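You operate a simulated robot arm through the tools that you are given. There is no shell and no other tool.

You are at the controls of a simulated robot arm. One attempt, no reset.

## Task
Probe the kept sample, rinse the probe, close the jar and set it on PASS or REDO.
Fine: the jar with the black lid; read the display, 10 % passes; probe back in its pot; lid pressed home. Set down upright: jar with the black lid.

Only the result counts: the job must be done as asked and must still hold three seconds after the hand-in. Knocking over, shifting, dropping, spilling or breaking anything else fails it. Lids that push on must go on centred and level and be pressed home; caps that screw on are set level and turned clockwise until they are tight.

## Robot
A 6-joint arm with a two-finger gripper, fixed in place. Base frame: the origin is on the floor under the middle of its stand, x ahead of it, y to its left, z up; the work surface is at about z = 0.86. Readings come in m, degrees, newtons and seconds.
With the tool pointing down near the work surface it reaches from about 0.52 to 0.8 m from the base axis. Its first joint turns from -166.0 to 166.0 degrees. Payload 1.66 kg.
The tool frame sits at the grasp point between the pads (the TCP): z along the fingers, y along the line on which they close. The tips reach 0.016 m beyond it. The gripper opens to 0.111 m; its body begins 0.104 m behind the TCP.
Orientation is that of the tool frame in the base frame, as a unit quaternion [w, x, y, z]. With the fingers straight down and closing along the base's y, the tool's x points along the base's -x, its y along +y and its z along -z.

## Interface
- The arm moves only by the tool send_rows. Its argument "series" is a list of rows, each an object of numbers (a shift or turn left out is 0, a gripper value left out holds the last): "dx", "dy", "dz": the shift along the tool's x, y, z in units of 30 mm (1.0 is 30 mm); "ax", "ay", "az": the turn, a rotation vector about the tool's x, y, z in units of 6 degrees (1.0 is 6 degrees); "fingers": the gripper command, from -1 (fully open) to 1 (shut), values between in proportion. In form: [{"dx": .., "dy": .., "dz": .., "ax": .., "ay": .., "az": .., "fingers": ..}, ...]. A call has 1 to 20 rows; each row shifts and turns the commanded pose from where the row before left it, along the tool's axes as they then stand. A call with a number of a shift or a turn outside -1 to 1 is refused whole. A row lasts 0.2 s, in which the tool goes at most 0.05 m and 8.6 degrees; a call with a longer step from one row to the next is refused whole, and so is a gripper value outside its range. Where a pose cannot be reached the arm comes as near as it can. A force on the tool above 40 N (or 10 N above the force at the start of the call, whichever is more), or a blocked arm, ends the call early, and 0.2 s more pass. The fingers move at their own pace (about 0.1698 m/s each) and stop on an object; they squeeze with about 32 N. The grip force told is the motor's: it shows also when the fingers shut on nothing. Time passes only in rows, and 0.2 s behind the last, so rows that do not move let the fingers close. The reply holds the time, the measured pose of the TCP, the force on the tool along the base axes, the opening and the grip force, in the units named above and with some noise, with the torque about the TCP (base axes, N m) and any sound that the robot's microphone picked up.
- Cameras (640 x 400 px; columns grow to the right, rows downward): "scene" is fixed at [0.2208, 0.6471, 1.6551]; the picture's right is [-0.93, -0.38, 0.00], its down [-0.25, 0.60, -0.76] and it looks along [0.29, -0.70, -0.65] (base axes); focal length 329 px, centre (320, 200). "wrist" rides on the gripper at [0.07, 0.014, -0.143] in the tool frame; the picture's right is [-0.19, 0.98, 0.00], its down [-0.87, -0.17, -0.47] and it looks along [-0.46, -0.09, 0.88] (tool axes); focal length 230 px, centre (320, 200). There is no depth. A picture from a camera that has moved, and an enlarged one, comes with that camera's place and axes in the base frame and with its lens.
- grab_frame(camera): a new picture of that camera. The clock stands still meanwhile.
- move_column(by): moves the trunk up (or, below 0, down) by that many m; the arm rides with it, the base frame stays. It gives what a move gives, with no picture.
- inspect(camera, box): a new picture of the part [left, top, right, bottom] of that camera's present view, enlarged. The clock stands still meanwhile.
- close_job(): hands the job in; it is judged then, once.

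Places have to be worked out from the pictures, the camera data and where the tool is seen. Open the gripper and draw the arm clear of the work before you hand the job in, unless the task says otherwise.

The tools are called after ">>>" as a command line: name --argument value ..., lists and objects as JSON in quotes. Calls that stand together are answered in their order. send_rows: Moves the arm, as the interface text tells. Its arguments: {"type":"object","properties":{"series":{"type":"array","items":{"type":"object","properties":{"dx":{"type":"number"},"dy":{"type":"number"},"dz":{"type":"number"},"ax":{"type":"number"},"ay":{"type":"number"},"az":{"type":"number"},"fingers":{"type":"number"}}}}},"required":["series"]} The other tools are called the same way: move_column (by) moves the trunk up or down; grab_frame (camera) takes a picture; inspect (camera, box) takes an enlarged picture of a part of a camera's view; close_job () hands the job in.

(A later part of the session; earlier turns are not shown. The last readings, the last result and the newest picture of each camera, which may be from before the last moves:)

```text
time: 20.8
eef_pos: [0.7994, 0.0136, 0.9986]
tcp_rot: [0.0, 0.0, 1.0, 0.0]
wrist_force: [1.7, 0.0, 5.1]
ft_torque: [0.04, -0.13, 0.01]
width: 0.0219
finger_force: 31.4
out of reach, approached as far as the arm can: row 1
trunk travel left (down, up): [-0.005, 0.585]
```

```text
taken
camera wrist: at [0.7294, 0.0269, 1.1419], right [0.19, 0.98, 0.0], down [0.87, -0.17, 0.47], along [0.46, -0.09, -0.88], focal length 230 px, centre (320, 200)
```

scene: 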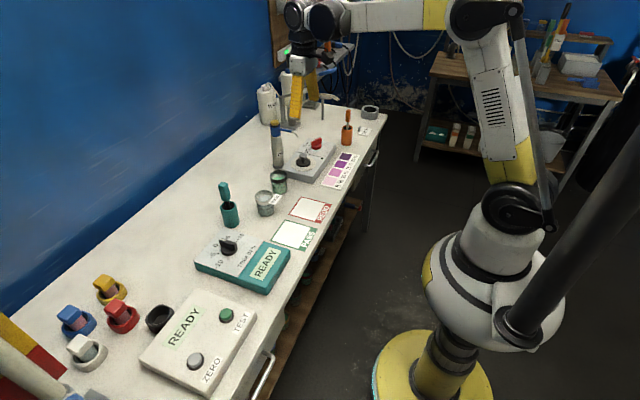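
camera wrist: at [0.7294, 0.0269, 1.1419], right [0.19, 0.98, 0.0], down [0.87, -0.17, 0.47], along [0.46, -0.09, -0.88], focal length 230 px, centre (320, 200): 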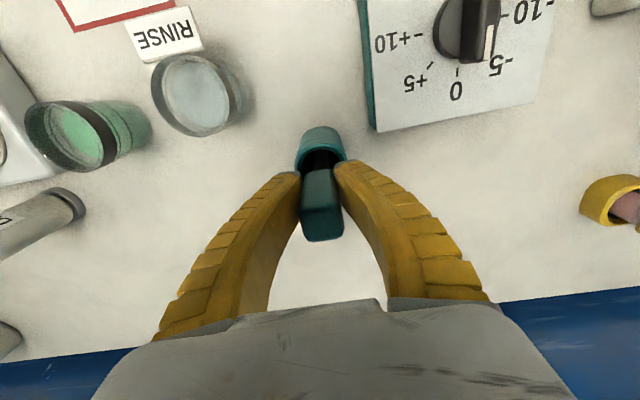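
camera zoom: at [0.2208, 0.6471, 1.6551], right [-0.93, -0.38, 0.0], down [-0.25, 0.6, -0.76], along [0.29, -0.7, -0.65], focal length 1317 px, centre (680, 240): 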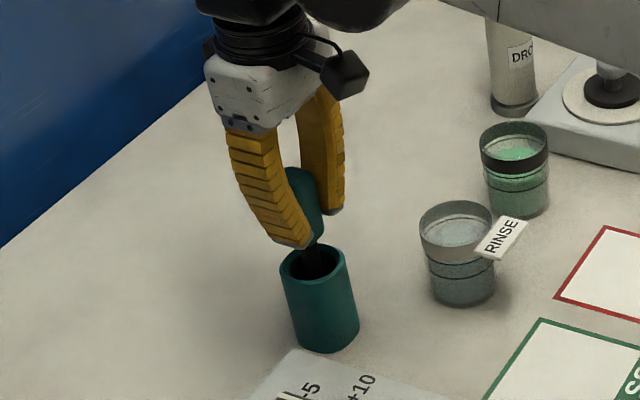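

The handle is gripped (width 22 mm, near the expected 23). I lift straight up with the trunk by 0.13.

>>> move_column --by 0.14

>>> inspect --camera "scene" --box '[170, 120, 310, 240]'

>>> grab_frame --camera "wrist"

```text
time: 22.5
eef_pos: [0.7997, 0.0154, 1.138]
tcp_rot: [0.0, 0.001, 1.0, 0.0]
wrist_force: [-0.4, 0.0, -1.1]
ft_torque: [-0.01, 0.0, 0.0]
width: 0.0197
finger_force: 31.6
trunk travel left (down, up): [-0.145, 0.445]
```

```text
3.33 times, centred on (240, 180) of scene
camera zoom: at [0.2208, 0.6471, 1.6551], right [-0.93, -0.38, 0.0], down [-0.25, 0.6, -0.76], along [0.29, -0.7, -0.65], focal length 1098 px, centre (587, 267)
```

zoom: 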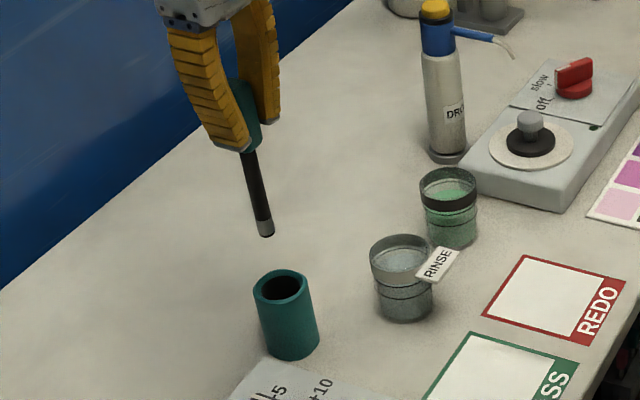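

```text
taken
camera wrist: at [0.73, 0.0269, 1.2811], right [0.19, 0.98, 0.0], down [0.87, -0.17, 0.47], along [0.46, -0.09, -0.88], focal length 230 px, centre (320, 200)
```

wrist: 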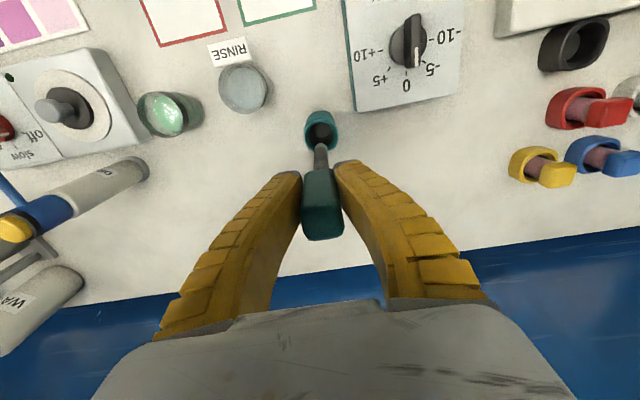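

The probe is out, its tip about 0.133 m below the TCP (z≈1.005). I carry it over to the green jar at about (0.734, −0.2055), keeping the height.

>>> send_rows --series '[{"dx": 0.23, "dy": -0.74}, {"dx": 0.23, "dy": -0.74}, {"dx": 0.23, "dy": -0.74}, {"dx": 0.23, "dy": -0.74}, {"dx": 0.23, "dy": -0.74}, {"dx": 0.23, "dy": -0.74}, {"dx": 0.23, "dy": -0.74}, {"dx": 0.23, "dy": -0.74}, {"dx": 0.23, "dy": -0.74}, {"dx": 0.23, "dy": -0.74}, {}, {}]'

>>> inspect --camera "scene" --box '[230, 110, 330, 220]'

>>> grab_frame --camera "wrist"

>>> inspect --camera "wrist" --box '[260, 60, 400, 220]'

```text
time: 25.1
eef_pos: [0.7302, -0.207, 1.136]
tcp_rot: [0.0, -0.001, 1.0, -0.001]
wrist_force: [1.0, 0.0, -0.5]
ft_torque: [-0.03, 0.0, -0.01]
width: 0.0193
finger_force: 32.1
trunk travel left (down, up): [-0.145, 0.445]
```

```text
3.64 times, centred on (280, 165) of scene
camera zoom: at [0.2208, 0.6471, 1.6551], right [-0.93, -0.38, 0.0], down [-0.25, 0.6, -0.76], along [0.29, -0.7, -0.65], focal length 1197 px, centre (466, 327)
```

zoom: 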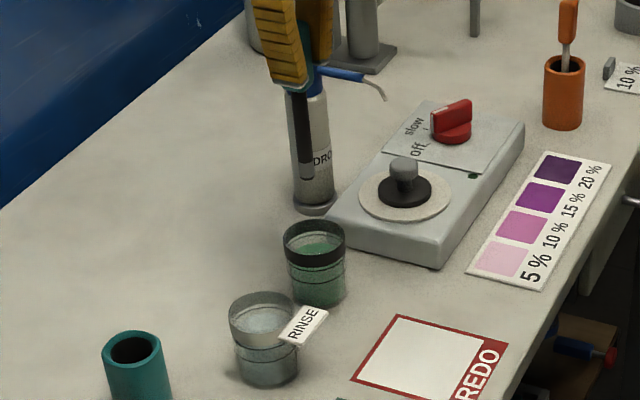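

```text
taken
camera wrist: at [0.6611, -0.1945, 1.2806], right [0.19, 0.98, 0.0], down [0.87, -0.17, 0.47], along [0.46, -0.09, -0.88], focal length 230 px, centre (320, 200)
```

wrist: 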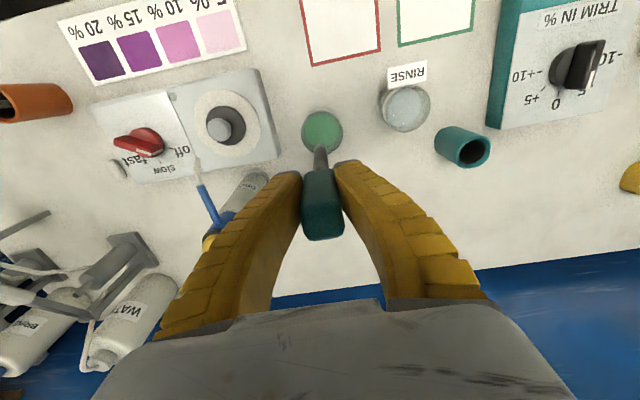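

```text
2.50 times, centred on (330, 140) of wrist
camera zoom: at [0.6611, -0.1945, 1.2806], right [0.19, 0.98, 0.0], down [0.87, -0.17, 0.47], along [0.46, -0.09, -0.88], focal length 575 px, centre (295, 350)
```

zoom: 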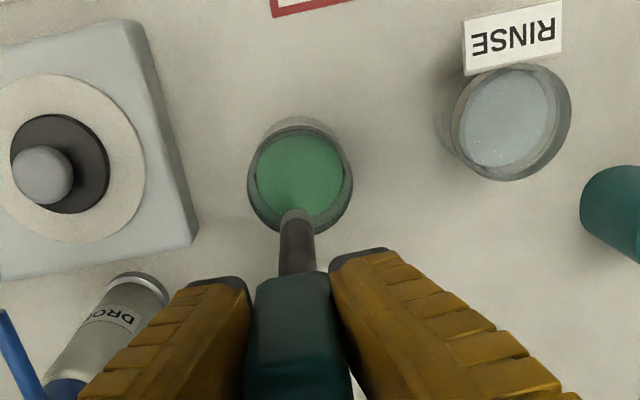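

The tip hangs over the jar's middle (tip ≈(0.733, −0.2075), jar ≈(0.7325, −0.2054)). I lower 0.118 m with the arm so the tip is ~2 cm above the jar's floor.

>>> send_rows --series '[{"dz": 0.65, "dy": 0.06}, {"dz": 0.65}, {"dz": 0.65}, {"dz": 0.65}, {"dz": 0.65}, {"dz": 0.65}, {}, {}]'

>>> inspect --camera "scene" --box '[230, 110, 330, 220]'

>>> inspect --camera "scene" --box '[190, 220, 300, 300]'

```text
time: 26.9
eef_pos: [0.7308, -0.2046, 1.0193]
tcp_rot: [0.0, 0.0, 1.0, 0.001]
wrist_force: [-0.6, -0.6, 0.3]
ft_torque: [0.0, 0.01, 0.01]
width: 0.019
finger_force: 32.3
trunk travel left (down, up): [-0.145, 0.445]
```

```text
3.64 times, centred on (280, 165) of scene
camera zoom: at [0.2208, 0.6471, 1.6551], right [-0.93, -0.38, 0.0], down [-0.25, 0.6, -0.76], along [0.29, -0.7, -0.65], focal length 1197 px, centre (466, 327)
```

zoom: 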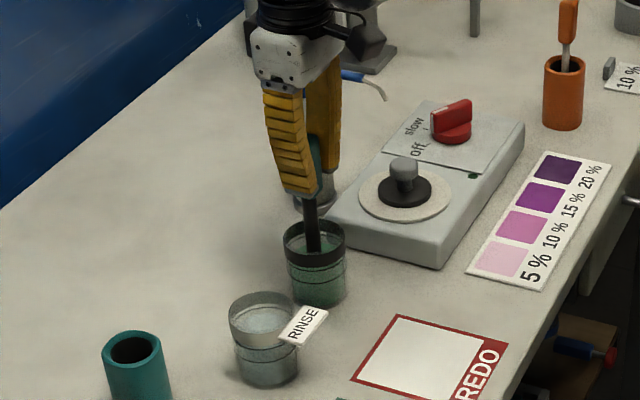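

```text
5.00 times, centred on (245, 260) of scene
camera zoom: at [0.2208, 0.6471, 1.6551], right [-0.93, -0.38, 0.0], down [-0.25, 0.6, -0.76], along [0.29, -0.7, -0.65], focal length 1646 px, centre (695, -100)
```

zoom: 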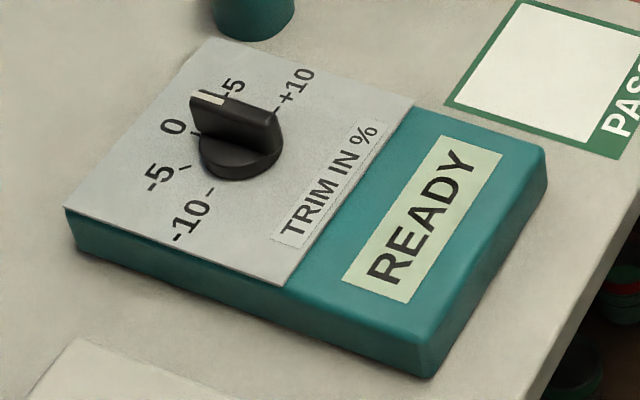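

The display still reads READY; I hold for about a second and a half and look again.

>>> send_rows --series '[{}, {}, {}, {}, {}, {}, {}, {}]'

>>> inspect --camera "scene" --box '[190, 220, 300, 300]'

>>> inspect --camera "scene" --box '[260, 155, 310, 200]'

```text
time: 28.7
eef_pos: [0.7302, -0.204, 1.02]
tcp_rot: [-0.001, 0.0, 1.0, 0.001]
wrist_force: [0.6, 0.6, -1.4]
ft_torque: [0.03, 0.04, -0.02]
width: 0.0189
finger_force: 32.2
trunk travel left (down, up): [-0.145, 0.445]
```

```text
5.00 times, centred on (245, 260) of scene
camera zoom: at [0.2208, 0.6471, 1.6551], right [-0.93, -0.38, 0.0], down [-0.25, 0.6, -0.76], along [0.29, -0.7, -0.65], focal length 1646 px, centre (695, -100)
```

zoom: 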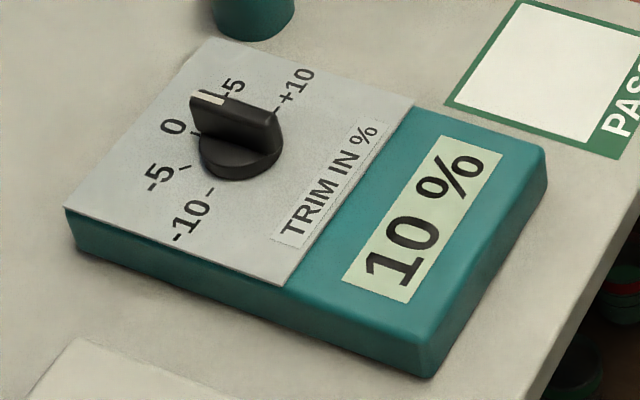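

```text
8.89 times, centred on (285, 178) of scene
camera zoom: at [0.2208, 0.6471, 1.6551], right [-0.93, -0.38, 0.0], down [-0.25, 0.6, -0.76], along [0.29, -0.7, -0.65], focal length 2927 px, centre (631, 400)
```

zoom: 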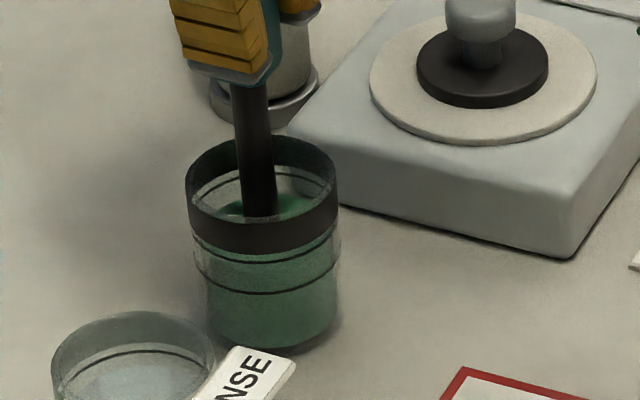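

The display shows 10 %. I hold one more second to see that the value is settled.

>>> send_rows --series '[{}, {}, {}, {}, {}]'

>>> inspect --camera "scene" --box '[190, 220, 300, 300]'

```text
time: 29.9
eef_pos: [0.7301, -0.2051, 1.0202]
tcp_rot: [0.0, 0.0, 1.0, 0.0]
wrist_force: [-0.4, 0.4, -1.6]
ft_torque: [0.01, 0.04, 0.02]
width: 0.019
finger_force: 32.4
trunk travel left (down, up): [-0.145, 0.445]
```

```text
5.00 times, centred on (245, 260) of scene
camera zoom: at [0.2208, 0.6471, 1.6551], right [-0.93, -0.38, 0.0], down [-0.25, 0.6, -0.76], along [0.29, -0.7, -0.65], focal length 1646 px, centre (695, -100)
```

zoom: 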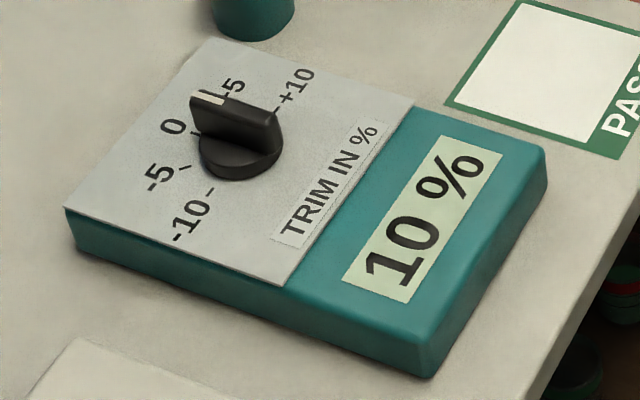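

Steady at 10 % with trim 0 – so the jar belongs on PASS. I lift the probe out, pausing briefly for drips, and carry it over the rinse jar at about (0.7235, −0.0806).

>>> send_rows --series '[{"dz": -0.65}, {"dz": -0.65}, {"dz": -0.65}, {"dz": -0.65}, {"dz": -0.65}, {"dz": -0.65}, {}, {}, {"dx": 0.05, "dy": 0.6}, {"dx": 0.05, "dy": 0.6}, {"dx": 0.05, "dy": 0.6}, {"dx": 0.05, "dy": 0.6}, {"dx": 0.05, "dy": 0.6}, {"dx": 0.05, "dy": 0.6}, {"dx": 0.02, "dy": 0.55}, {}, {}]'

>>> grab_frame --camera "wrist"

>>> inspect --camera "wrist" --box '[260, 60, 400, 220]'

```text
time: 33.5
eef_pos: [0.7191, -0.0813, 1.1371]
tcp_rot: [0.0, 0.0, 1.0, 0.0]
wrist_force: [0.4, 1.0, -0.6]
ft_torque: [-0.01, -0.01, 0.0]
width: 0.0187
finger_force: 31.9
trunk travel left (down, up): [-0.145, 0.445]
```

```text
taken
camera wrist: at [0.6503, -0.0685, 1.2804], right [0.19, 0.98, 0.0], down [0.87, -0.17, 0.47], along [0.46, -0.09, -0.88], focal length 230 px, centre (320, 200)
```

wrist: 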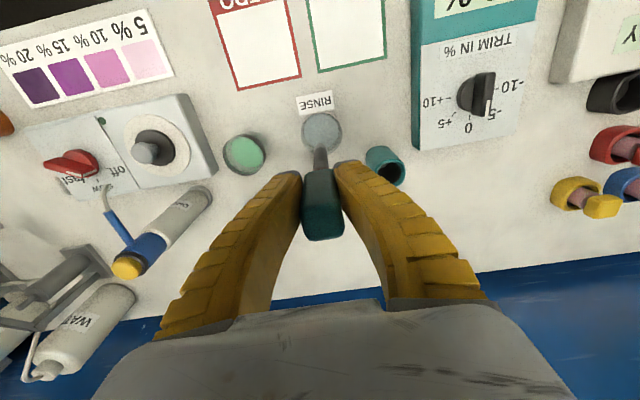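

```text
2.50 times, centred on (330, 140) of wrist
camera zoom: at [0.6503, -0.0685, 1.2804], right [0.19, 0.98, 0.0], down [0.87, -0.17, 0.47], along [0.46, -0.09, -0.88], focal length 575 px, centre (295, 350)
```

zoom: 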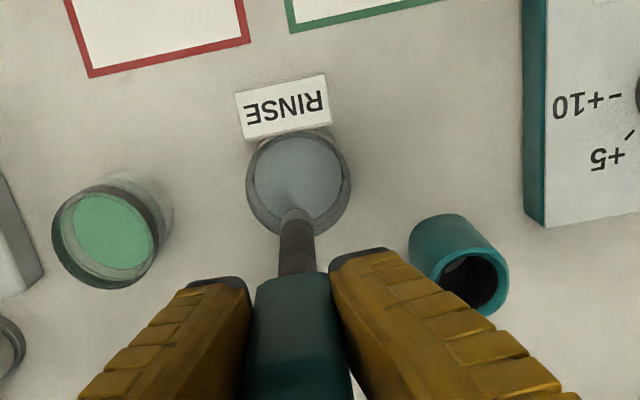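

Same relative placement as over the sample jar. I lower the probe into the rinse, hold about 2 s with a small up–down stroke.

>>> send_rows --series '[{"dz": 0.65}, {"dz": 0.65}, {"dz": 0.65}, {"dz": 0.65}, {"dz": 0.65}, {"dz": 0.68}, {}, {}, {}, {}, {"dz": -0.25}, {"dz": 0.25}, {"dz": -0.25}, {"dz": 0.25}, {}, {}, {}]'

>>> inspect --camera "scene" --box '[220, 130, 320, 230]'

>>> inspect --camera "scene" --box '[190, 220, 300, 300]'

```text
time: 37.1
eef_pos: [0.7216, -0.0824, 1.019]
tcp_rot: [0.0, 0.0, 1.0, 0.001]
wrist_force: [-0.2, 0.4, -1.4]
ft_torque: [-0.04, 0.02, 0.0]
width: 0.0189
finger_force: 32.2
trunk travel left (down, up): [-0.145, 0.445]
```

```text
4.00 times, centred on (270, 180) of scene
camera zoom: at [0.2208, 0.6471, 1.6551], right [-0.93, -0.38, 0.0], down [-0.25, 0.6, -0.76], along [0.29, -0.7, -0.65], focal length 1317 px, centre (520, 280)
```

zoom: 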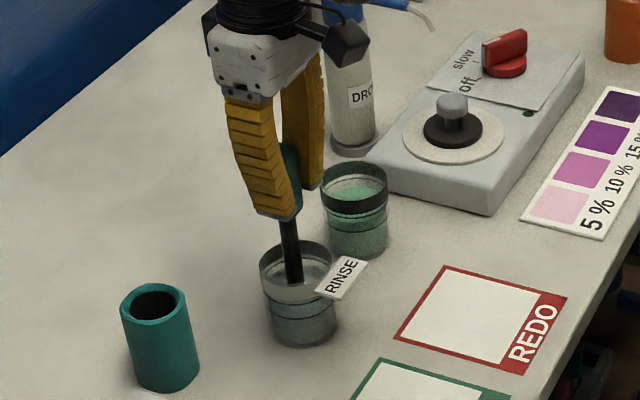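

```text
5.00 times, centred on (245, 260) of scene
camera zoom: at [0.2208, 0.6471, 1.6551], right [-0.93, -0.38, 0.0], down [-0.25, 0.6, -0.76], along [0.29, -0.7, -0.65], focal length 1646 px, centre (695, -100)
```

zoom: 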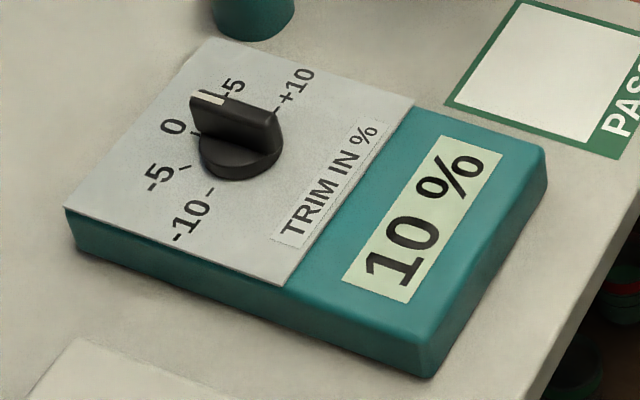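

Rinsed. I hold one more second, lift out, let it drip and carry the probe back over its pot.

>>> send_rows --series '[{}, {}, {}, {}, {"dz": -0.65}, {"dz": -0.65}, {"dz": -0.65}, {"dz": -0.65}, {"dz": -0.65}, {"dz": -0.65}, {}, {}, {"dx": -0.433, "dy": 0.54}, {"dx": -0.433, "dy": 0.54}, {"dx": -0.433, "dy": 0.54}, {"dx": -0.433, "dy": 0.54}, {"dx": -0.433, "dy": 0.54}, {"dx": -0.433, "dy": 0.54}, {}, {}]'

>>> grab_frame --camera "wrist"

>>> inspect --camera "wrist" --box '[260, 60, 400, 220]'

>>> inspect --camera "scene" --box '[180, 140, 280, 240]'

```text
time: 41.3
eef_pos: [0.7982, 0.016, 1.1361]
tcp_rot: [-0.001, 0.0, 1.0, 0.0]
wrist_force: [-0.1, -0.5, -1.6]
ft_torque: [-0.01, -0.02, 0.04]
width: 0.019
finger_force: 31.9
trunk travel left (down, up): [-0.145, 0.445]
```

```text
taken
camera wrist: at [0.7294, 0.0283, 1.2799], right [0.19, 0.98, 0.0], down [0.87, -0.17, 0.47], along [0.46, -0.09, -0.88], focal length 230 px, centre (320, 200)
```

wrist: 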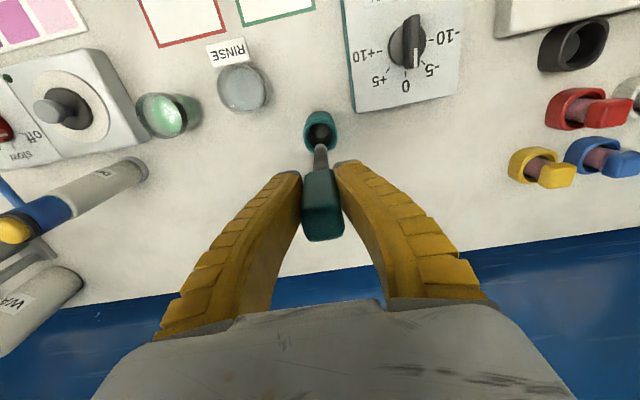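

```text
2.50 times, centred on (330, 140) of wrist
camera zoom: at [0.7294, 0.0283, 1.2799], right [0.19, 0.98, 0.0], down [0.87, -0.17, 0.47], along [0.46, -0.09, -0.88], focal length 575 px, centre (295, 350)
```

zoom: 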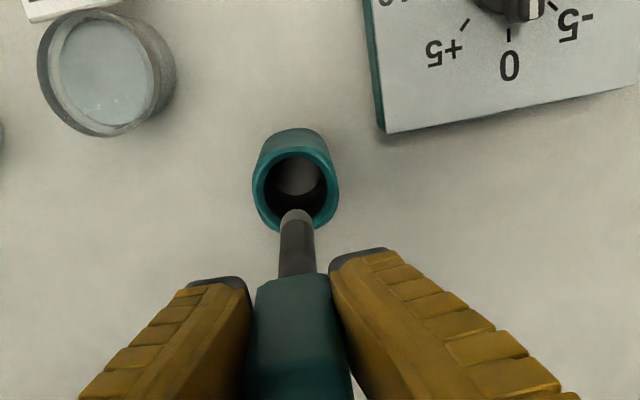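

```text
4.00 times, centred on (230, 190) of scene
camera zoom: at [0.2208, 0.6471, 1.6551], right [-0.93, -0.38, 0.0], down [-0.25, 0.6, -0.76], along [0.29, -0.7, -0.65], focal length 1317 px, centre (680, 240)
```

zoom: 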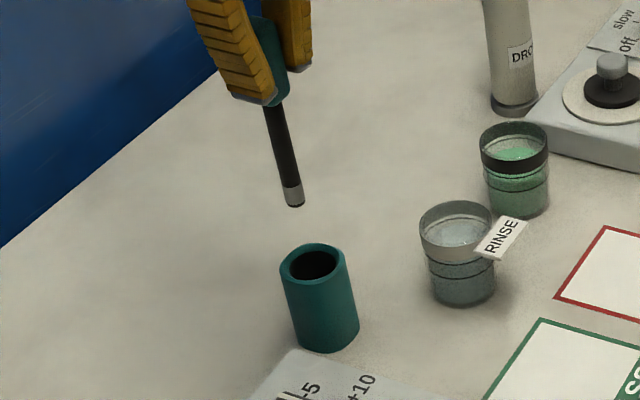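

Probe tip and pot line up (tip ≈(0.801, 0.015), pot ≈(0.801, 0.015)). I lower with the trunk by 0.12, then check before the last bit.

>>> move_column --by -0.12

>>> inspect --camera "scene" --box '[180, 140, 280, 240]'

```text
time: 42.8
eef_pos: [0.7993, 0.0168, 1.0162]
tcp_rot: [0.0, -0.001, 1.0, 0.0]
wrist_force: [-0.6, 0.4, -0.7]
ft_torque: [0.02, 0.0, 0.01]
width: 0.0189
finger_force: 31.6
trunk travel left (down, up): [-0.025, 0.565]
```

```text
4.00 times, centred on (230, 190) of scene
camera zoom: at [0.2208, 0.6471, 1.6551], right [-0.93, -0.38, 0.0], down [-0.25, 0.6, -0.76], along [0.29, -0.7, -0.65], focal length 1317 px, centre (680, 240)
```

zoom: 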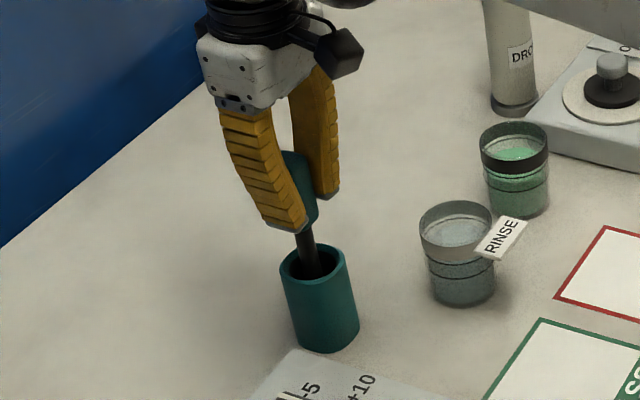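

The stem is inside the pot. I lower the last ~17 mm in small steps, then open the fingers slowly.

>>> send_rows --series '[{"dz": 0.14}, {"dz": 0.14}, {"dz": 0.14}, {"dz": 0.12}, {}]'

>>> inspect --camera "scene" --box '[180, 140, 280, 240]'

```text
time: 44.0
eef_pos: [0.7981, 0.0144, 0.9995]
tcp_rot: [0.0, -0.001, 1.0, 0.0]
wrist_force: [0.3, 0.3, -1.5]
ft_torque: [-0.03, -0.01, 0.01]
width: 0.0188
finger_force: 32.2
trunk travel left (down, up): [-0.025, 0.565]
```

```text
4.00 times, centred on (230, 190) of scene
camera zoom: at [0.2208, 0.6471, 1.6551], right [-0.93, -0.38, 0.0], down [-0.25, 0.6, -0.76], along [0.29, -0.7, -0.65], focal length 1317 px, centre (680, 240)
```

zoom: 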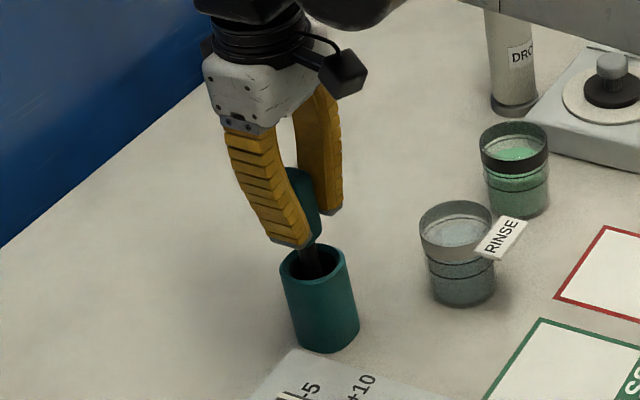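

No contact felt yet (−1.5 N is the probe's weight). I go on in 1.5 mm steps till it just touches.

>>> send_rows --series '[{"dz": 0.05}, {}]'

>>> send_rows --series '[{"dz": 0.05}, {}]'

```text
time: 44.6
eef_pos: [0.7982, 0.0151, 0.9994]
tcp_rot: [0.002, 0.0, 1.0, 0.0]
wrist_force: [2.7, 0.6, 8.3]
ft_torque: [0.03, -0.44, 0.03]
width: 0.0189
finger_force: 31.9
trunk travel left (down, up): [-0.025, 0.565]
```

```text
time: 45.2
eef_pos: [0.7967, 0.0153, 0.9986]
tcp_rot: [0.001, 0.0, 1.0, 0.0]
wrist_force: [4.8, -0.1, 19.4]
ft_torque: [-0.01, -0.62, -0.02]
width: 0.0202
finger_force: 31.9
trunk travel left (down, up): [-0.025, 0.565]
```

It stands on the pot's floor now (19 N). I ease back about 2 mm and open the fingers gently.

>>> send_rows --series '[{"dz": -0.07}, {}, {"fingers": 0.5}, {"fingers": 0.2}, {"fingers": -0.3}, {"fingers": -1}, {}, {}]'

>>> inspect --camera "scene" --box '[180, 140, 280, 240]'

>>> grab_frame --camera "wrist"

```text
time: 47.0
eef_pos: [0.7978, 0.0161, 0.998]
tcp_rot: [-0.001, 0.0, 1.0, 0.001]
wrist_force: [0.1, -0.1, 0.2]
ft_torque: [0.01, 0.03, -0.01]
width: 0.1108
finger_force: 0.0
trunk travel left (down, up): [-0.025, 0.565]
```

```text
4.00 times, centred on (230, 190) of scene
camera zoom: at [0.2208, 0.6471, 1.6551], right [-0.93, -0.38, 0.0], down [-0.25, 0.6, -0.76], along [0.29, -0.7, -0.65], focal length 1317 px, centre (680, 240)
```

zoom: 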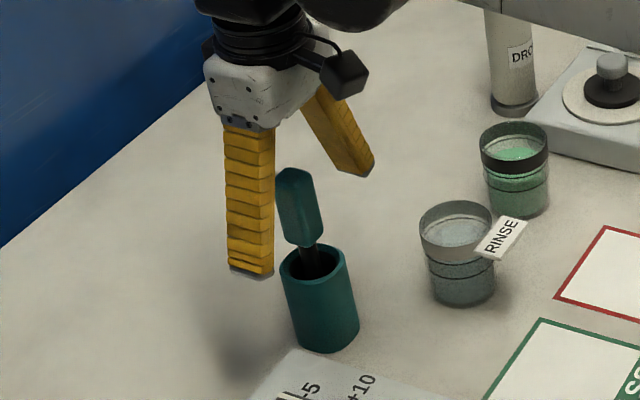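

```text
taken
camera wrist: at [0.7288, 0.028, 1.1429], right [0.19, 0.98, 0.0], down [0.87, -0.17, 0.47], along [0.46, -0.09, -0.88], focal length 230 px, centre (320, 200)
```

wrist: 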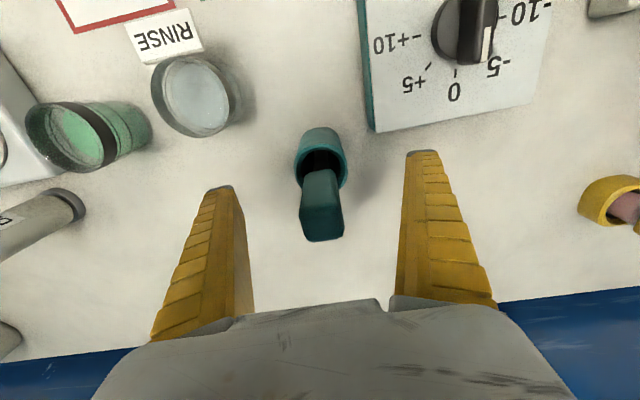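

The probe is back in its pot, upright. I raise the trunk, draw over to the stirrer side and narrow the fingers for the lid knob.

>>> move_column --by 0.2

>>> send_rows --series '[{"dx": 0.42, "dy": -0.87}, {"dx": 0.42, "dy": -0.87}, {"dx": 0.42, "dy": -0.87}, {"dx": 0.42, "dy": -0.87}, {"dx": 0.42, "dy": -0.87}, {"dx": 0.42, "dy": -0.87}, {"dx": 0.42, "dy": -0.87}, {"dx": 0.42, "dy": -0.87}, {"dx": 0.42, "dy": -0.87}, {"dx": 0.42, "dy": -0.87}, {"dx": 0.42, "dy": -0.87}, {"dx": 0.42, "dy": -0.87}, {"dx": 0.42, "dy": -0.87}, {"dx": 0.42, "dy": -0.87, "fingers": -0.15}, {}]'

>>> send_rows --series '[{"ay": -1}, {"ay": -1}, {"ay": -1}, {"ay": -1}, {"ay": -1}, {"ay": -1}, {"ay": -0.667}, {}]'

>>> grab_frame --camera "wrist"

>>> inspect --camera "scene" --box '[230, 60, 370, 190]'

```text
time: 49.1
eef_pos: [0.7986, 0.017, 1.1994]
tcp_rot: [-0.001, 0.001, 1.0, -0.001]
wrist_force: [0.3, -0.4, -0.3]
ft_torque: [-0.03, 0.0, 0.0]
width: 0.1108
finger_force: 0.0
trunk travel left (down, up): [-0.225, 0.365]
```

```text
time: 52.3
eef_pos: [0.6221, -0.3518, 1.199]
tcp_rot: [0.0, 0.0, 1.0, -0.001]
wrist_force: [-0.3, -1.0, 0.6]
ft_torque: [0.01, -0.02, 0.0]
width: 0.0657
finger_force: 1.7
trunk travel left (down, up): [-0.225, 0.365]
```

```text
time: 54.1
eef_pos: [0.6217, -0.3501, 1.1987]
tcp_rot: [0.342, 0.001, 0.94, -0.001]
wrist_force: [-0.5, 0.1, 0.4]
ft_torque: [-0.01, 0.0, -0.03]
width: 0.0656
finger_force: 1.5
trunk travel left (down, up): [-0.225, 0.365]
```

```text
taken
camera wrist: at [0.4768, -0.3372, 1.2644], right [0.15, 0.98, 0.12], down [0.36, -0.17, 0.92], along [0.92, -0.09, -0.38], focal length 230 px, centre (320, 200)
```

wrist: 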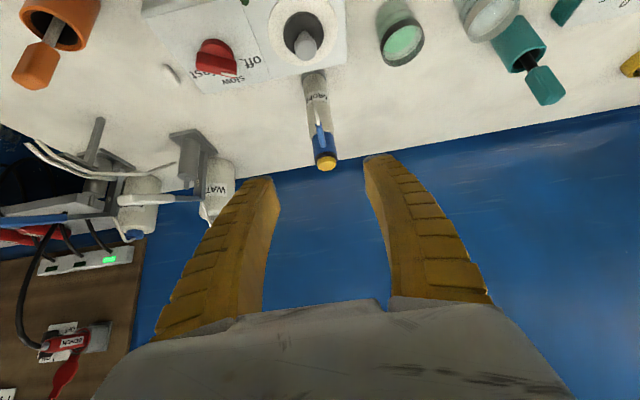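

```text
3.08 times, centred on (300, 125) of scene
camera zoom: at [0.2208, 0.6471, 1.6551], right [-0.93, -0.38, 0.0], down [-0.25, 0.6, -0.76], along [0.29, -0.7, -0.65], focal length 1013 px, centre (382, 431)
```

zoom: 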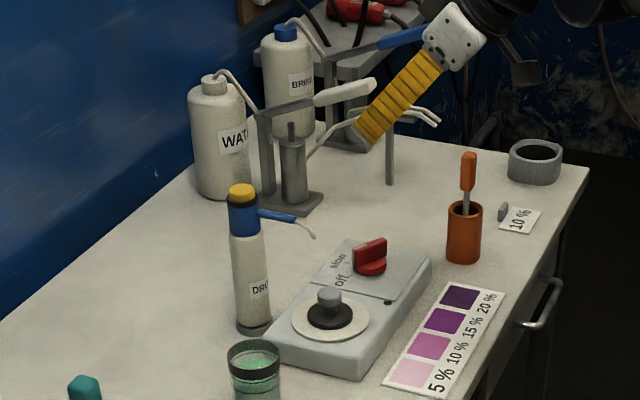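

I zoom into this frontal view of the lid and the spout to refine their places.

>>> inspect --camera "wrist" --box '[250, 0, 390, 180]'

>>> inspect --camera "wrist" --box '[260, 0, 350, 70]'

```text
2.22 times, centred on (320, 90) of wrist
camera zoom: at [0.4768, -0.3372, 1.2644], right [0.15, 0.98, 0.12], down [0.36, -0.17, 0.92], along [0.92, -0.09, -0.38], focal length 511 px, centre (320, 444)
```

zoom: 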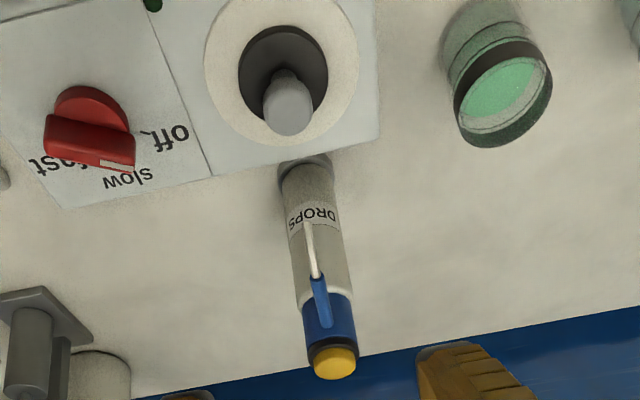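

```text
5.71 times, centred on (305, 35) of wrist
camera zoom: at [0.4768, -0.3372, 1.2644], right [0.15, 0.98, 0.12], down [0.36, -0.17, 0.92], along [0.92, -0.09, -0.38], focal length 1315 px, centre (406, 1143)
```

zoom: 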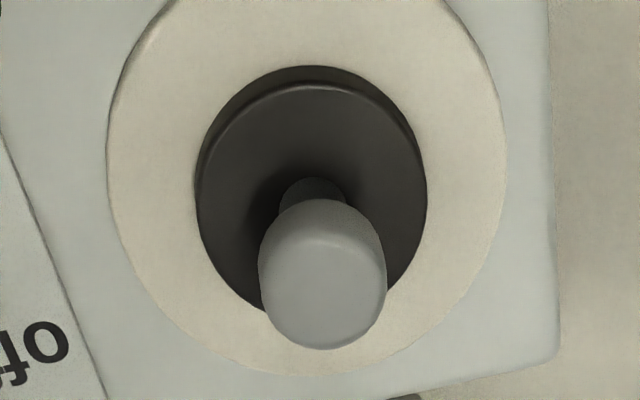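

Lid axis ≈(0.698, −0.351), knob cap between z≈0.933 and 0.948, disc top ≈0.908, spout tip ≈(0.721, −0.353, 1.013). With the 40° tilt the palm stays about 5 cm clear of the spout. I lower to the pre-grasp point.

>>> move_column --by -0.185

>>> inspect --camera "scene" --box '[240, 90, 370, 190]'

>>> grab_frame --camera "wrist"

```text
time: 56.2
eef_pos: [0.6211, -0.3508, 1.0131]
tcp_rot: [0.342, 0.0, 0.94, 0.0]
wrist_force: [0.1, -0.1, 1.3]
ft_torque: [0.03, 0.02, 0.01]
width: 0.0659
finger_force: 1.6
trunk travel left (down, up): [-0.04, 0.55]
```

```text
4.00 times, centred on (305, 140) of scene
camera zoom: at [0.2208, 0.6471, 1.6551], right [-0.93, -0.38, 0.0], down [-0.25, 0.6, -0.76], along [0.29, -0.7, -0.65], focal length 1317 px, centre (380, 440)
```

zoom: 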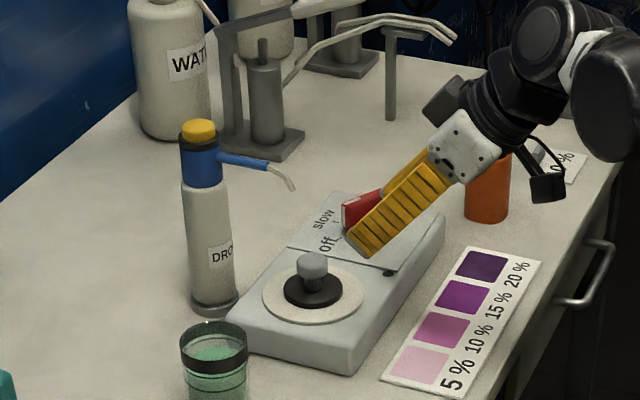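

```text
taken
camera wrist: at [0.4768, -0.3372, 1.0796], right [0.15, 0.98, 0.12], down [0.36, -0.17, 0.92], along [0.92, -0.09, -0.38], focal length 230 px, centre (320, 200)
```

wrist: 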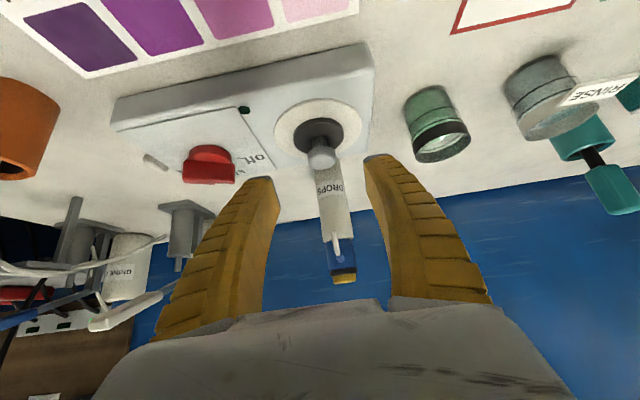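

I enlarge the knob in this view for a second fix before going in.

>>> inspect --camera "wrist" --box '[260, 80, 380, 200]'

```text
3.33 times, centred on (320, 140) of wrist
camera zoom: at [0.4768, -0.3372, 1.0796], right [0.15, 0.98, 0.12], down [0.36, -0.17, 0.92], along [0.92, -0.09, -0.38], focal length 767 px, centre (320, 400)
```

zoom: 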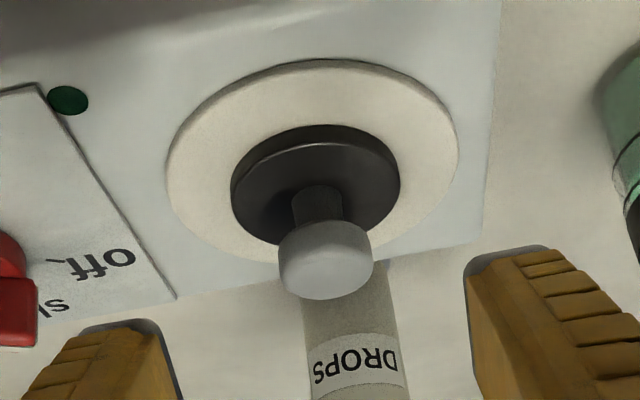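

The fix agrees: cap centre ≈(0.699, −0.3505, 0.938). I go in along the tool axis with the fingers at 66 mm opening, without closing yet.

>>> send_rows --series '[{"dx": -0.4}, {"dz": 0.7}, {"dz": 0.7}, {"dz": 0.7}, {"dz": 0.7}, {"dz": 0.7}, {}]'

>>> inspect --camera "scene" --box '[260, 110, 340, 180]'

>>> inspect --camera "wrist" --box '[220, 100, 420, 260]'

```text
time: 57.8
eef_pos: [0.6987, -0.3504, 0.9402]
tcp_rot: [0.341, 0.0, 0.94, 0.0]
wrist_force: [-0.2, -0.3, 0.0]
ft_torque: [0.0, -0.03, -0.02]
width: 0.0656
finger_force: 1.1
trunk travel left (down, up): [-0.04, 0.55]
```

```text
5.71 times, centred on (300, 145) of scene
camera zoom: at [0.2208, 0.6471, 1.6551], right [-0.93, -0.38, 0.0], down [-0.25, 0.6, -0.76], along [0.29, -0.7, -0.65], focal length 1882 px, centre (434, 514)
```

zoom: 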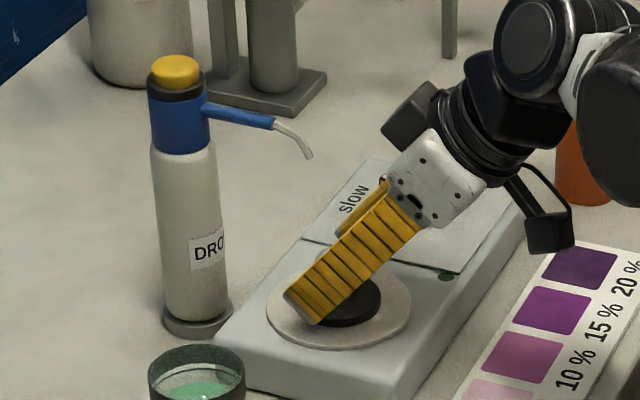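

```text
2.50 times, centred on (320, 180) of wrist
camera zoom: at [0.5535, -0.338, 1.0054], right [0.15, 0.98, 0.12], down [0.36, -0.17, 0.92], along [0.92, -0.09, -0.38], focal length 575 px, centre (320, 250)
```

zoom: 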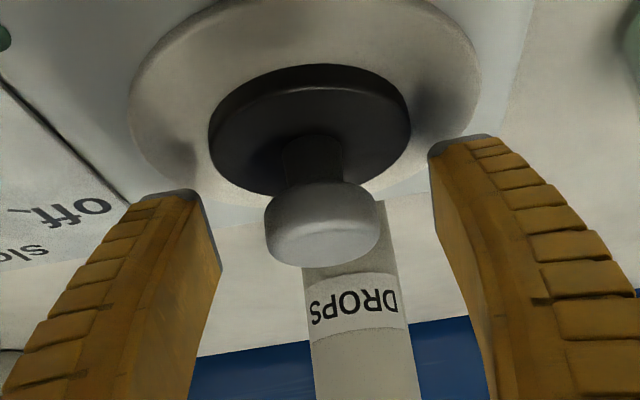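

The knob cap sits between the fingers, about 3 mm below the TCP. I drop 2.5 mm and close the fingers.

>>> send_rows --series '[{"dx": 0.054, "dz": 0.064}, {"fingers": 0.2}, {"fingers": 0.5}, {"fingers": 1}, {"fingers": 1}, {}]'

>>> inspect --camera "wrist" --box '[220, 100, 420, 260]'

```text
time: 59.2
eef_pos: [0.6985, -0.3506, 0.9379]
tcp_rot: [0.342, -0.001, 0.94, 0.001]
wrist_force: [0.7, 0.3, 0.4]
ft_torque: [-0.01, 0.0, 0.0]
width: 0.0239
finger_force: 32.1
trunk travel left (down, up): [-0.04, 0.55]
```

```text
2.50 times, centred on (320, 180) of wrist
camera zoom: at [0.5529, -0.3375, 1.0036], right [0.15, 0.98, 0.12], down [0.36, -0.17, 0.92], along [0.92, -0.09, -0.38], focal length 575 px, centre (320, 250)
```

zoom: 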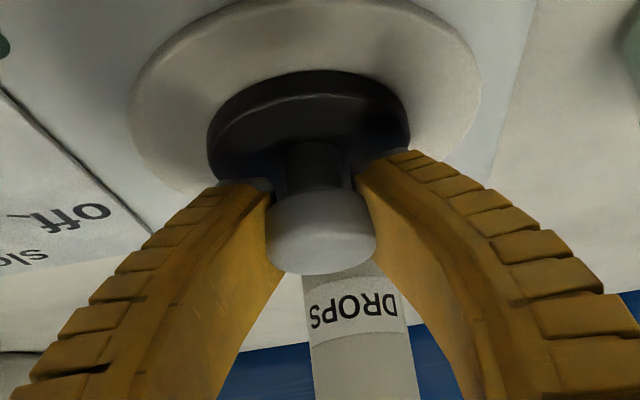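

The adaptive fingers wrap the cap. I lift 2 cm straight up and check that the lid comes along level.

>>> send_rows --series '[{"dx": -0.11, "dz": -0.13}, {"dx": -0.11, "dz": -0.13}, {"dx": -0.11, "dz": -0.13}, {"dx": -0.11, "dz": -0.13}, {}]'

>>> inspect --camera "wrist" --box '[220, 100, 420, 260]'

>>> inspect --camera "scene" --box '[260, 110, 340, 180]'

```text
time: 60.4
eef_pos: [0.6984, -0.35, 0.9605]
tcp_rot: [0.343, 0.0, 0.939, 0.0]
wrist_force: [-3.2, 0.6, 8.9]
ft_torque: [-0.01, 0.06, -0.05]
width: 0.0062
finger_force: 28.4
trunk travel left (down, up): [-0.04, 0.55]
```

```text
2.50 times, centred on (320, 180) of wrist
camera zoom: at [0.5533, -0.3369, 1.0255], right [0.15, 0.98, 0.12], down [0.36, -0.17, 0.92], along [0.92, -0.09, -0.38], focal length 575 px, centre (320, 250)
```

zoom: 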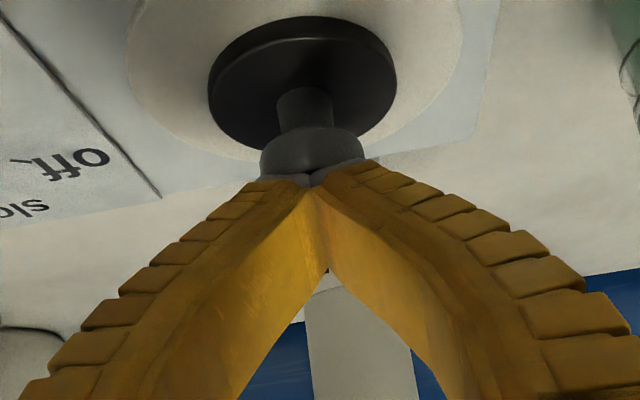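

```text
5.71 times, centred on (300, 145) of scene
camera zoom: at [0.2208, 0.6471, 1.6551], right [-0.93, -0.38, 0.0], down [-0.25, 0.6, -0.76], along [0.29, -0.7, -0.65], focal length 1882 px, centre (434, 514)
```

zoom: 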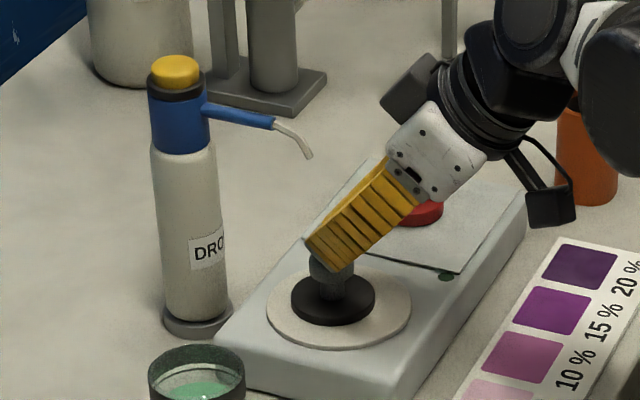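

The fingers squeezed off the rounded cap and the lid stayed where it was. I open, back off along the tool axis and look; next time I grip lower so that the fingertips close under the cap, with less tilt.

>>> send_rows --series '[{"fingers": -0.15}, {}, {"dz": -0.7}, {"dz": -0.7}, {"dz": -0.7}, {}]'

>>> inspect --camera "wrist" --box '[260, 80, 380, 200]'

>>> inspect --camera "scene" --box '[260, 110, 340, 180]'

```text
time: 61.8
eef_pos: [0.6581, -0.3487, 1.0059]
tcp_rot: [0.342, -0.001, 0.94, 0.001]
wrist_force: [0.2, -0.2, 0.6]
ft_torque: [-0.02, 0.01, 0.02]
width: 0.0657
finger_force: 1.6
trunk travel left (down, up): [-0.04, 0.55]
```

```text
3.33 times, centred on (320, 140) of wrist
camera zoom: at [0.5132, -0.3365, 1.0724], right [0.15, 0.98, 0.12], down [0.36, -0.17, 0.92], along [0.92, -0.09, -0.38], focal length 767 px, centre (320, 400)
```

zoom: 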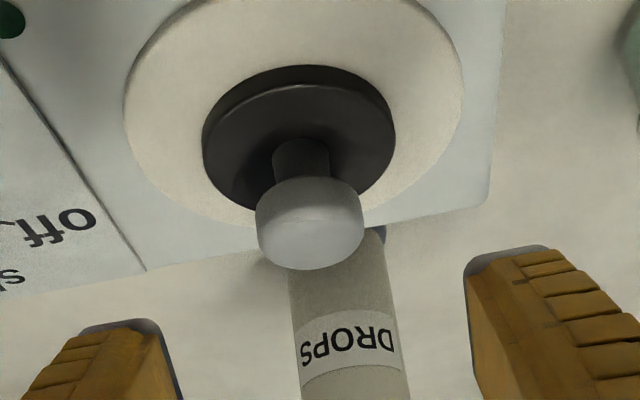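

```text
5.71 times, centred on (300, 145) of scene
camera zoom: at [0.2208, 0.6471, 1.6551], right [-0.93, -0.38, 0.0], down [-0.25, 0.6, -0.76], along [0.29, -0.7, -0.65], focal length 1882 px, centre (434, 514)
```

zoom: 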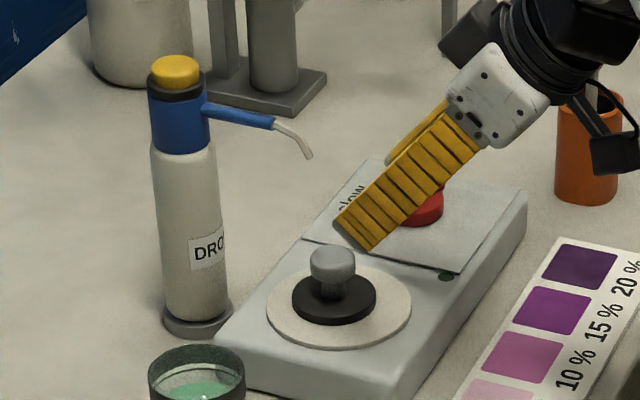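

The lid stands level, axis now ≈(0.702, −0.3507), stem ~17 mm under a ~32 mm cap. I reduce the tilt to 30° and go in to TCP (0.702, −0.3507, 0.932) so the tips can close under the cap.

>>> send_rows --series '[{"ay": 0.833}, {"ay": 0.833}, {"dx": -0.035, "dy": -0.067}, {"dz": 0.7}, {"dz": 0.7}, {"dz": 0.7}, {"dz": 0.5}, {}]'

>>> inspect --camera "wrist" --box '[220, 100, 420, 260]'

>>> inspect --camera "scene" --box '[260, 110, 340, 180]'

```text
time: 63.6
eef_pos: [0.698, -0.3518, 0.9386]
tcp_rot: [0.259, 0.0, 0.966, 0.0]
wrist_force: [-0.6, 0.1, -0.2]
ft_torque: [0.01, 0.03, 0.01]
width: 0.0656
finger_force: 0.9
trunk travel left (down, up): [-0.04, 0.55]
```

```text
2.50 times, centred on (320, 180) of wrist
camera zoom: at [0.5661, -0.3385, 1.0291], right [0.17, 0.98, 0.1], down [0.51, -0.17, 0.84], along [0.84, -0.09, -0.53], focal length 575 px, centre (320, 250)
```

zoom: 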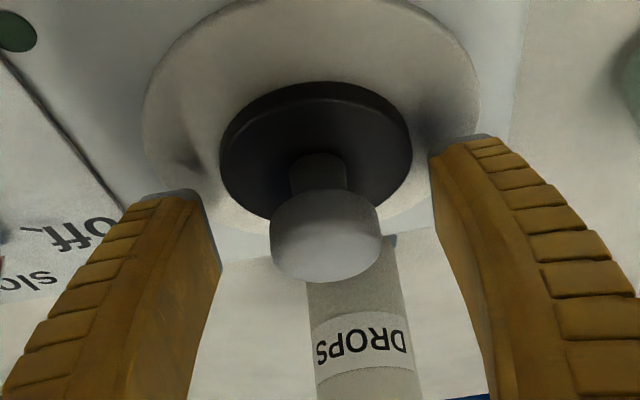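

```text
5.71 times, centred on (300, 145) of scene
camera zoom: at [0.2208, 0.6471, 1.6551], right [-0.93, -0.38, 0.0], down [-0.25, 0.6, -0.76], along [0.29, -0.7, -0.65], focal length 1882 px, centre (434, 514)
```

zoom: 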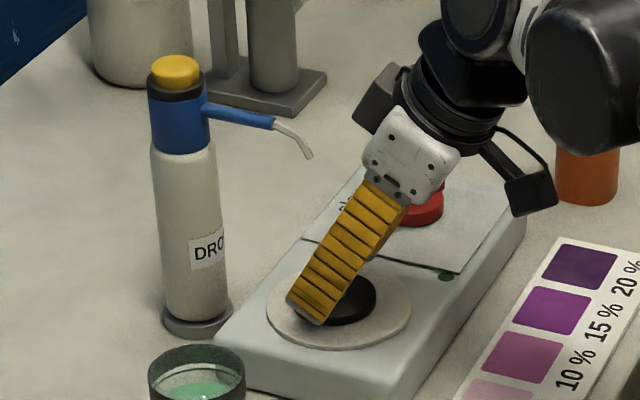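

The cap sits between the fingers, slightly to +y. I go 6–7 mm further in, correct 2 mm in y, then close.

>>> send_rows --series '[{"dy": 0.06, "dz": 0.12}, {"dz": 0.11}, {}, {"fingers": 0.2}, {"fingers": 0.5}, {"fingers": 1}, {"fingers": 1}, {}]'

>>> inspect --camera "wrist" --box '[220, 100, 420, 260]'

>>> inspect --camera "scene" --box '[280, 140, 330, 180]'

```text
time: 65.4
eef_pos: [0.7023, -0.3502, 0.9327]
tcp_rot: [0.259, 0.0, 0.966, 0.0]
wrist_force: [0.0, 0.1, -0.7]
ft_torque: [-0.02, -0.01, 0.0]
width: 0.0216
finger_force: 32.2
trunk travel left (down, up): [-0.04, 0.55]
```

```text
2.50 times, centred on (320, 180) of wrist
camera zoom: at [0.5699, -0.3373, 1.024], right [0.17, 0.98, 0.1], down [0.51, -0.17, 0.84], along [0.84, -0.09, -0.53], focal length 575 px, centre (320, 250)
```

zoom: 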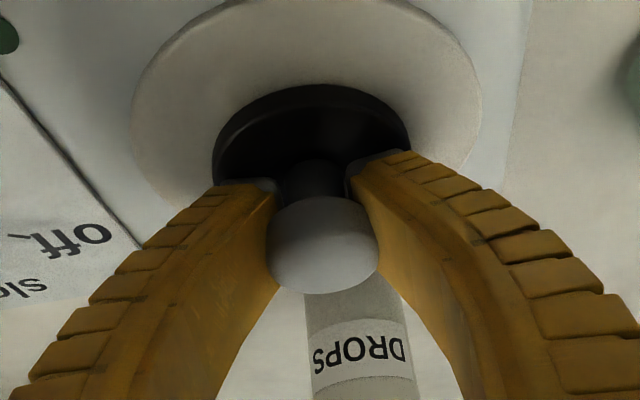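

```text
10.00 times, centred on (305, 160) of scene
camera zoom: at [0.2208, 0.6471, 1.6551], right [-0.93, -0.38, 0.0], down [-0.25, 0.6, -0.76], along [0.29, -0.7, -0.65], focal length 3293 px, centre (470, 600)
```

zoom: 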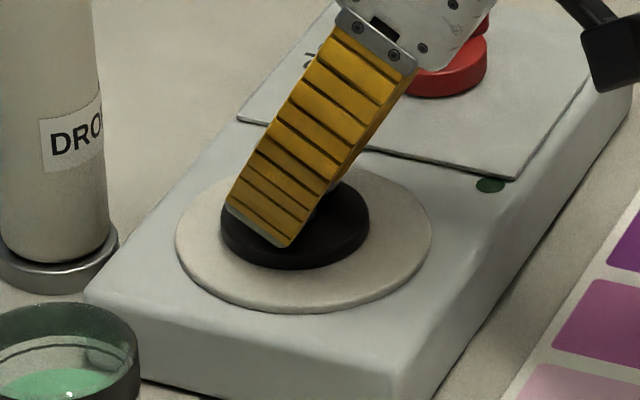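

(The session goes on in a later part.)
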